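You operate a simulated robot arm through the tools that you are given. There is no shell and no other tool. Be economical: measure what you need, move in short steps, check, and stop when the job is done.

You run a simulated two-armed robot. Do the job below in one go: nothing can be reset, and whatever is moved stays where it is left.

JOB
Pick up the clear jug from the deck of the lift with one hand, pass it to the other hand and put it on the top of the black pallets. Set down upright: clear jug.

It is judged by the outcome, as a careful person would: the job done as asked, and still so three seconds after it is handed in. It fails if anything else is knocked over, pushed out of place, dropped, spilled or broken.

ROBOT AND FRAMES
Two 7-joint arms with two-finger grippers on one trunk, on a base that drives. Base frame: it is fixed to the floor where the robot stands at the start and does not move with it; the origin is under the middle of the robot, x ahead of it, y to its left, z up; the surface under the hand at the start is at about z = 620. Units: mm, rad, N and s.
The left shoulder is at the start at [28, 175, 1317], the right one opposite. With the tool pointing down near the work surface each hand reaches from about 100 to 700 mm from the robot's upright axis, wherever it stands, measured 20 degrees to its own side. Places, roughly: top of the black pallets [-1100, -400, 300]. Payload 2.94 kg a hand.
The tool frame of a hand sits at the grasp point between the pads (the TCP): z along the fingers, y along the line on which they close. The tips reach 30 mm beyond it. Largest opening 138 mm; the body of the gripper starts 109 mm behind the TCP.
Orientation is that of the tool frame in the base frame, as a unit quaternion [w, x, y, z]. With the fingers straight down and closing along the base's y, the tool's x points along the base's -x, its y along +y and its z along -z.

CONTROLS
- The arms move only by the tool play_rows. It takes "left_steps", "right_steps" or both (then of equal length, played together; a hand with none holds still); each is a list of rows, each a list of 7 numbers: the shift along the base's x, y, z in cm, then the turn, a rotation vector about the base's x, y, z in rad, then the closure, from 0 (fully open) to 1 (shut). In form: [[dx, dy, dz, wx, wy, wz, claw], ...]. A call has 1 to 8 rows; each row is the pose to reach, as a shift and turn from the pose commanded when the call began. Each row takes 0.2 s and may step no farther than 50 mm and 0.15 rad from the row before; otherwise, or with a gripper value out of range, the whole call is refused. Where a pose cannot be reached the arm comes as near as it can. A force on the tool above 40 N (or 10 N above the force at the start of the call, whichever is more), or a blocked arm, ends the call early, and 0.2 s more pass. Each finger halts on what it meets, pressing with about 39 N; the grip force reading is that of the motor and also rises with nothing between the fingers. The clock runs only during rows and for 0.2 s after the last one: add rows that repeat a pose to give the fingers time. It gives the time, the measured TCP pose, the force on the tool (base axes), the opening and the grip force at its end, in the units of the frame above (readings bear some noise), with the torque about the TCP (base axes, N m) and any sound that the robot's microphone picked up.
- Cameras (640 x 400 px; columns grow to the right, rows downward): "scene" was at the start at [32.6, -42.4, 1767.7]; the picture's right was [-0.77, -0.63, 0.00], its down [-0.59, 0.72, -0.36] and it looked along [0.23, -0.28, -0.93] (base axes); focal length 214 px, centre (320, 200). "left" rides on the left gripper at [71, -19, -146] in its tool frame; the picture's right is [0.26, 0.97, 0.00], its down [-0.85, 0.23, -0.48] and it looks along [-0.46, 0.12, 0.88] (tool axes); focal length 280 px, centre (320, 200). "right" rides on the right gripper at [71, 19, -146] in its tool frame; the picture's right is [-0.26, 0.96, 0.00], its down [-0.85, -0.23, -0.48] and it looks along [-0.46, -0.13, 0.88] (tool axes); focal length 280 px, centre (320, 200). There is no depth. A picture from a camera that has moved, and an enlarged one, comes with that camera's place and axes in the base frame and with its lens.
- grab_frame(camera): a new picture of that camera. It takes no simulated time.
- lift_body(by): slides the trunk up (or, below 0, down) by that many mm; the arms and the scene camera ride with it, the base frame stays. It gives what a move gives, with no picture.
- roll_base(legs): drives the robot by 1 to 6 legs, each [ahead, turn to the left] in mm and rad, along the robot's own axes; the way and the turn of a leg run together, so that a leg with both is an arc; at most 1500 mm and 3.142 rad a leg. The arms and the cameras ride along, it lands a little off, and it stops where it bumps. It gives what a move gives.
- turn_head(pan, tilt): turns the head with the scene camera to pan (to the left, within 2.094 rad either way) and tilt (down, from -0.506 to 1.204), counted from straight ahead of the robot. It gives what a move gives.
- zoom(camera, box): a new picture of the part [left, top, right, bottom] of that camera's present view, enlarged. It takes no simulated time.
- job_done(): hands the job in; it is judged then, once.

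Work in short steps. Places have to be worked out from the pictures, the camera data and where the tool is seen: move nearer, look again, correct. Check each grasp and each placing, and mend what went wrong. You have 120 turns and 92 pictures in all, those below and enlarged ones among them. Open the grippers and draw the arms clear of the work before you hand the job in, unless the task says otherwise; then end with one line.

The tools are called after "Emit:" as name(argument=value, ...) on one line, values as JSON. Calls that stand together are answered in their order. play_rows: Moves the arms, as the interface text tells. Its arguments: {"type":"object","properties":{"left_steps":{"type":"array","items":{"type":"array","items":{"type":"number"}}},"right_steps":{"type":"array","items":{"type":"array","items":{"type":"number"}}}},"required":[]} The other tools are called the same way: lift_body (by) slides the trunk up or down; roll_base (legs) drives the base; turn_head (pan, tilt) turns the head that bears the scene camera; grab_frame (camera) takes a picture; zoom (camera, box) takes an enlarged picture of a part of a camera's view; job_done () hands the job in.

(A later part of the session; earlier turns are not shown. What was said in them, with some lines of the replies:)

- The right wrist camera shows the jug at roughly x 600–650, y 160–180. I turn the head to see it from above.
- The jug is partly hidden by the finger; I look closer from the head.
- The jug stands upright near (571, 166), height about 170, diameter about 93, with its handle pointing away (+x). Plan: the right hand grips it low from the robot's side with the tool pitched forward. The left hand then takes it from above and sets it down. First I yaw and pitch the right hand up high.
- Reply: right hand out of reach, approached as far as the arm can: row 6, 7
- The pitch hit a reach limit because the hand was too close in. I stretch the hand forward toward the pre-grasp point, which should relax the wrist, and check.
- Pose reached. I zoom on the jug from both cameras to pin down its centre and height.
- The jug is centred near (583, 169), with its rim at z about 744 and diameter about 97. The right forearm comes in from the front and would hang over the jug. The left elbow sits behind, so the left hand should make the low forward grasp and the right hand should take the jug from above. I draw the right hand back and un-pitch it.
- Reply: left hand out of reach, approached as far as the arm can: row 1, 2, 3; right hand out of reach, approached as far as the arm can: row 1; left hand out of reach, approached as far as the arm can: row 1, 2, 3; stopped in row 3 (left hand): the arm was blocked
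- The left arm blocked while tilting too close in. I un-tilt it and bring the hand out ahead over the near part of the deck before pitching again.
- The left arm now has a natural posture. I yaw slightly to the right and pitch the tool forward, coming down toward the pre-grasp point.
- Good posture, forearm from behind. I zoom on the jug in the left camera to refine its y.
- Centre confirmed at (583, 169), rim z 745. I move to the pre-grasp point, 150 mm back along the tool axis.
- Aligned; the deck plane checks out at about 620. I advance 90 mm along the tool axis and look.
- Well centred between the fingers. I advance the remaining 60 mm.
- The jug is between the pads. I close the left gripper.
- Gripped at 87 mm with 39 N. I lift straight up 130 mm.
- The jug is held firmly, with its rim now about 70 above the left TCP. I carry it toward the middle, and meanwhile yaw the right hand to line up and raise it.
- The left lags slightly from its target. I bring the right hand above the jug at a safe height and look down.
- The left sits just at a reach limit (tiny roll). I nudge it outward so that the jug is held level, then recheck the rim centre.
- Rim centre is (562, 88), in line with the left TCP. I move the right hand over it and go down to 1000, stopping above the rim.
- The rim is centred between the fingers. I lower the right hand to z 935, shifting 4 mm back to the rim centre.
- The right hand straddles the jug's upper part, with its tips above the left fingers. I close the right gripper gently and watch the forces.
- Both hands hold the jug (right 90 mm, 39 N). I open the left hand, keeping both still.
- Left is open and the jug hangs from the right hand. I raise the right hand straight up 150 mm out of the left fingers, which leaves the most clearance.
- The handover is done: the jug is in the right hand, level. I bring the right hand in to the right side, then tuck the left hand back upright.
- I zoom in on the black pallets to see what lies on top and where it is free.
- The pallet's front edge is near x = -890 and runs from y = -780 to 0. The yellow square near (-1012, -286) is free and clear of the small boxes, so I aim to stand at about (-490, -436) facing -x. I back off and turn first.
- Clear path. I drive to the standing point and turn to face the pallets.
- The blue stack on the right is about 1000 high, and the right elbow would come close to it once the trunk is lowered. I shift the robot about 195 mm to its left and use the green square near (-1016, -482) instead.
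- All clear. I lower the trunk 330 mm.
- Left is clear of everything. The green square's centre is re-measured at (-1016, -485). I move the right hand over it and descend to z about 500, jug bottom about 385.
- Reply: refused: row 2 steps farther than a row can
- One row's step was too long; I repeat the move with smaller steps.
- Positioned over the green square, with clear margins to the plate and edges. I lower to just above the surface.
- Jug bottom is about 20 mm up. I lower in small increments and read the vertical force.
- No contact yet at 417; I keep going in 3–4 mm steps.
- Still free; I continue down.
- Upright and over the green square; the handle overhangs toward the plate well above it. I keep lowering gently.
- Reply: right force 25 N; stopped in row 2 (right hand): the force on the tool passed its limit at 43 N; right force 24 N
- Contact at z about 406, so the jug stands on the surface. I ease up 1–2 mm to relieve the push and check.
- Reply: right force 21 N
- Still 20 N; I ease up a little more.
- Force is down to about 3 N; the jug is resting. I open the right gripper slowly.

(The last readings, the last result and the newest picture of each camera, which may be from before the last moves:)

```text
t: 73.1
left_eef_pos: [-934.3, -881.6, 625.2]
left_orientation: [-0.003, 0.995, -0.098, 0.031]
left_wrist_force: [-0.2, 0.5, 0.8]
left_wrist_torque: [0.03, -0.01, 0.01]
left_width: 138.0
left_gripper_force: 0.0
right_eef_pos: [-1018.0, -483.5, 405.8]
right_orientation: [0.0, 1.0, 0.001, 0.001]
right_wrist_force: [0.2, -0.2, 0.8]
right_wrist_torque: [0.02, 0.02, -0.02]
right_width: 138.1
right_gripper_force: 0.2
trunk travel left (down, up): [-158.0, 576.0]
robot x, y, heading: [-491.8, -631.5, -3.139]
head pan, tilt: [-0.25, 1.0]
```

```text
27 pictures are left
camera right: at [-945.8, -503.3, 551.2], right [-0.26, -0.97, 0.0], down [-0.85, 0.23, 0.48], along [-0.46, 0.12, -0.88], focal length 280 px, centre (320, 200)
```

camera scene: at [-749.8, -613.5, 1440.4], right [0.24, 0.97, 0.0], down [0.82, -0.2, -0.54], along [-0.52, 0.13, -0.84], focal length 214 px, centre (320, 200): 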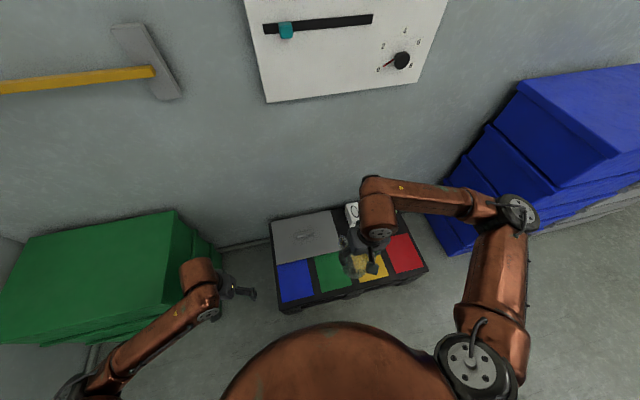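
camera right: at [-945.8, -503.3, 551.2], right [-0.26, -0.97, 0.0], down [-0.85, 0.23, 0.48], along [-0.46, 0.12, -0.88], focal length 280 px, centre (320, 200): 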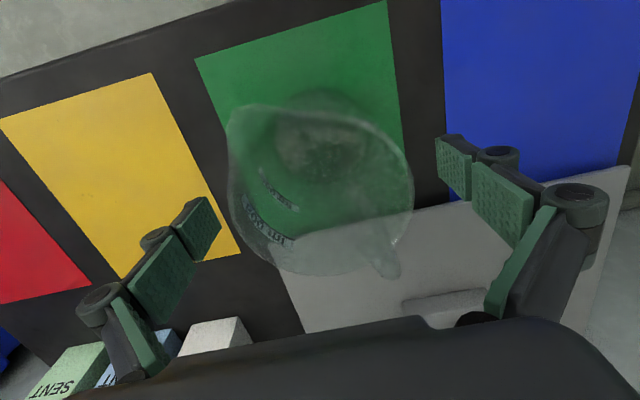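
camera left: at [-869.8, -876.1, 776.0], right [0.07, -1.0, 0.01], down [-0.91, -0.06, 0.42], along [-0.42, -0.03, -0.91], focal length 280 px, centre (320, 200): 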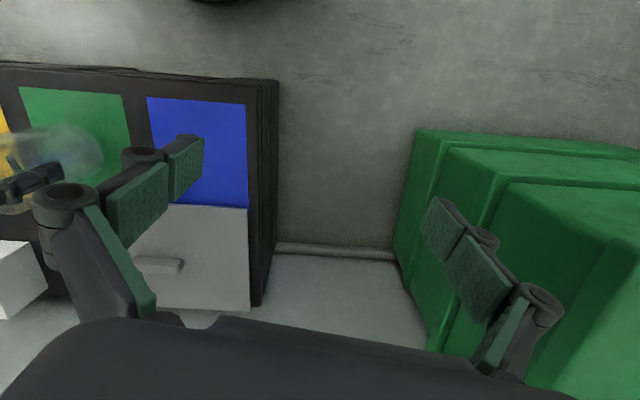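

Released, and the jug stands upright between the open fingers. I raise the right hand straight up.

Emit:
play_rows(right_steps=[[0, 0, 2, 0, 0, 0, 0], [0, 0, 5, 0, 0, 0, 0], [0, 0, 9, 0, 0, 0, 0], [0, 0, 13, 0, 0, 0, 0], [0, 0, 17, 0, 0, 0, 0], [0, 0, 21, 0, 0, 0, 0], [0, 0, 25, 0, 0, 0, 0], [0, 0, 28, 0, 0, 0, 0]])

Emit:
play_rows(right_steps=[[3, 1, 2, 0, 0, 0, 0], [6, 3, 3, 0, 0, 0, 0], [9, 5, 4, 0, 0, 0, 0], [9, 9, 4, 0, 0, 0, 0], [9, 13, 4, 0, 0, 0, 0]])

Emit:
grab_frame(camera="scene")

Emit:
grab_frame(camera="right")

```text
t: 74.9
left_eef_pos: [-934.0, -881.7, 626.8]
left_orientation: [-0.003, 0.995, -0.098, 0.031]
left_wrist_force: [-1.0, -0.1, -0.3]
left_wrist_torque: [-0.01, 0.01, 0.0]
left_width: 137.9
left_gripper_force: 0.1
right_eef_pos: [-1018.5, -484.1, 685.6]
right_orientation: [-0.001, 1.0, 0.001, 0.001]
right_wrist_force: [0.6, 0.1, 0.1]
right_wrist_torque: [0.0, 0.0, 0.02]
right_width: 137.9
right_gripper_force: 0.0
trunk travel left (down, up): [-158.0, 576.0]
robot x, y, heading: [-493.7, -630.8, -3.138]
head pan, tilt: [-0.25, 1.0]
```

```text
t: 76.1
left_eef_pos: [-933.7, -881.9, 625.8]
left_orientation: [-0.003, 0.995, -0.098, 0.031]
left_wrist_force: [0.0, -0.5, 0.2]
left_wrist_torque: [-0.01, 0.04, -0.01]
left_width: 137.7
left_gripper_force: 0.1
right_eef_pos: [-928.4, -354.8, 725.9]
right_orientation: [0.0, 1.0, 0.002, 0.0]
right_wrist_force: [-0.9, 0.4, -0.1]
right_wrist_torque: [-0.01, -0.01, -0.02]
right_width: 138.1
right_gripper_force: 0.0
trunk travel left (down, up): [-158.0, 576.0]
robot x, y, heading: [-492.9, -629.9, -3.129]
head pan, tilt: [-0.25, 1.0]
```

```text
26 pictures are left
camera scene: at [-749.8, -613.0, 1440.4], right [0.24, 0.97, 0.0], down [0.82, -0.2, -0.54], along [-0.52, 0.13, -0.84], focal length 214 px, centre (320, 200)
```

scene: 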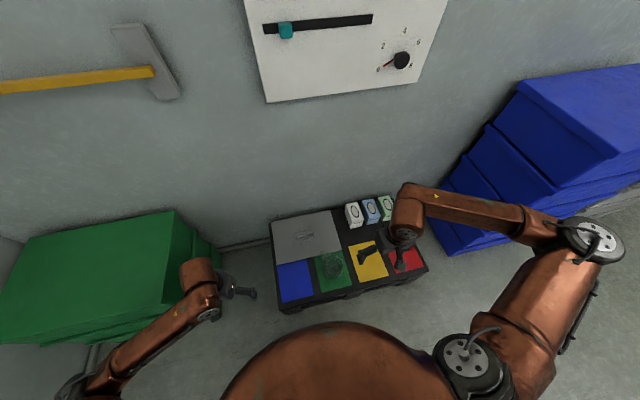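

```text
25 pictures are left
camera right: at [-855.6, -373.2, 871.3], right [-0.26, -0.97, 0.0], down [-0.85, 0.23, 0.48], along [-0.46, 0.12, -0.88], focal length 280 px, centre (320, 200)
```

right: 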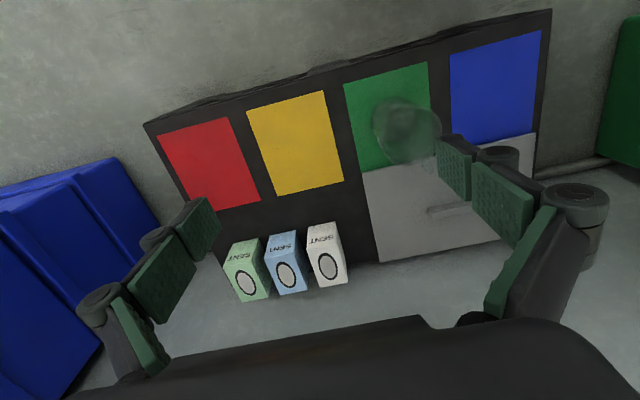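

Hands are clear. I take one last close look at the jug.

Emit:
zoom(camera="scene", box=[270, 200, 400, 310])

```text
3.64 times, centred on (335, 255) of scene
camera zoom: at [-749.8, -613.0, 1440.4], right [0.24, 0.97, 0.0], down [0.82, -0.2, -0.54], along [-0.52, 0.13, -0.84], focal length 780 px, centre (266, 0)
```

zoom: 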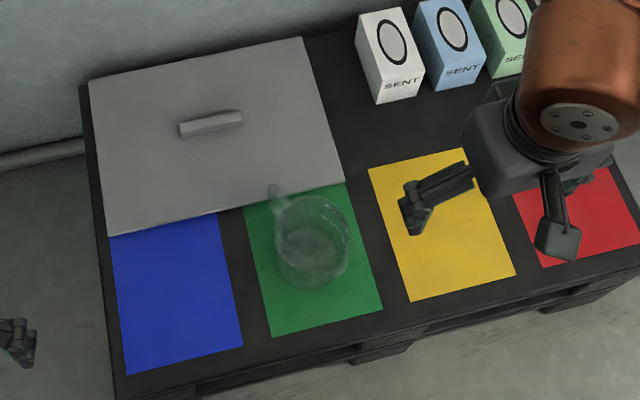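

The jug stands upright on the pallet top, nothing else has moved, and both grippers are open and clear. I hand in.

Emit:
job_done()

```text
The job is handed in.
```

The left hand picked the clear jug up from the lift deck and passed it to the right hand, which set it down upright on the green square on top of the black pallets.
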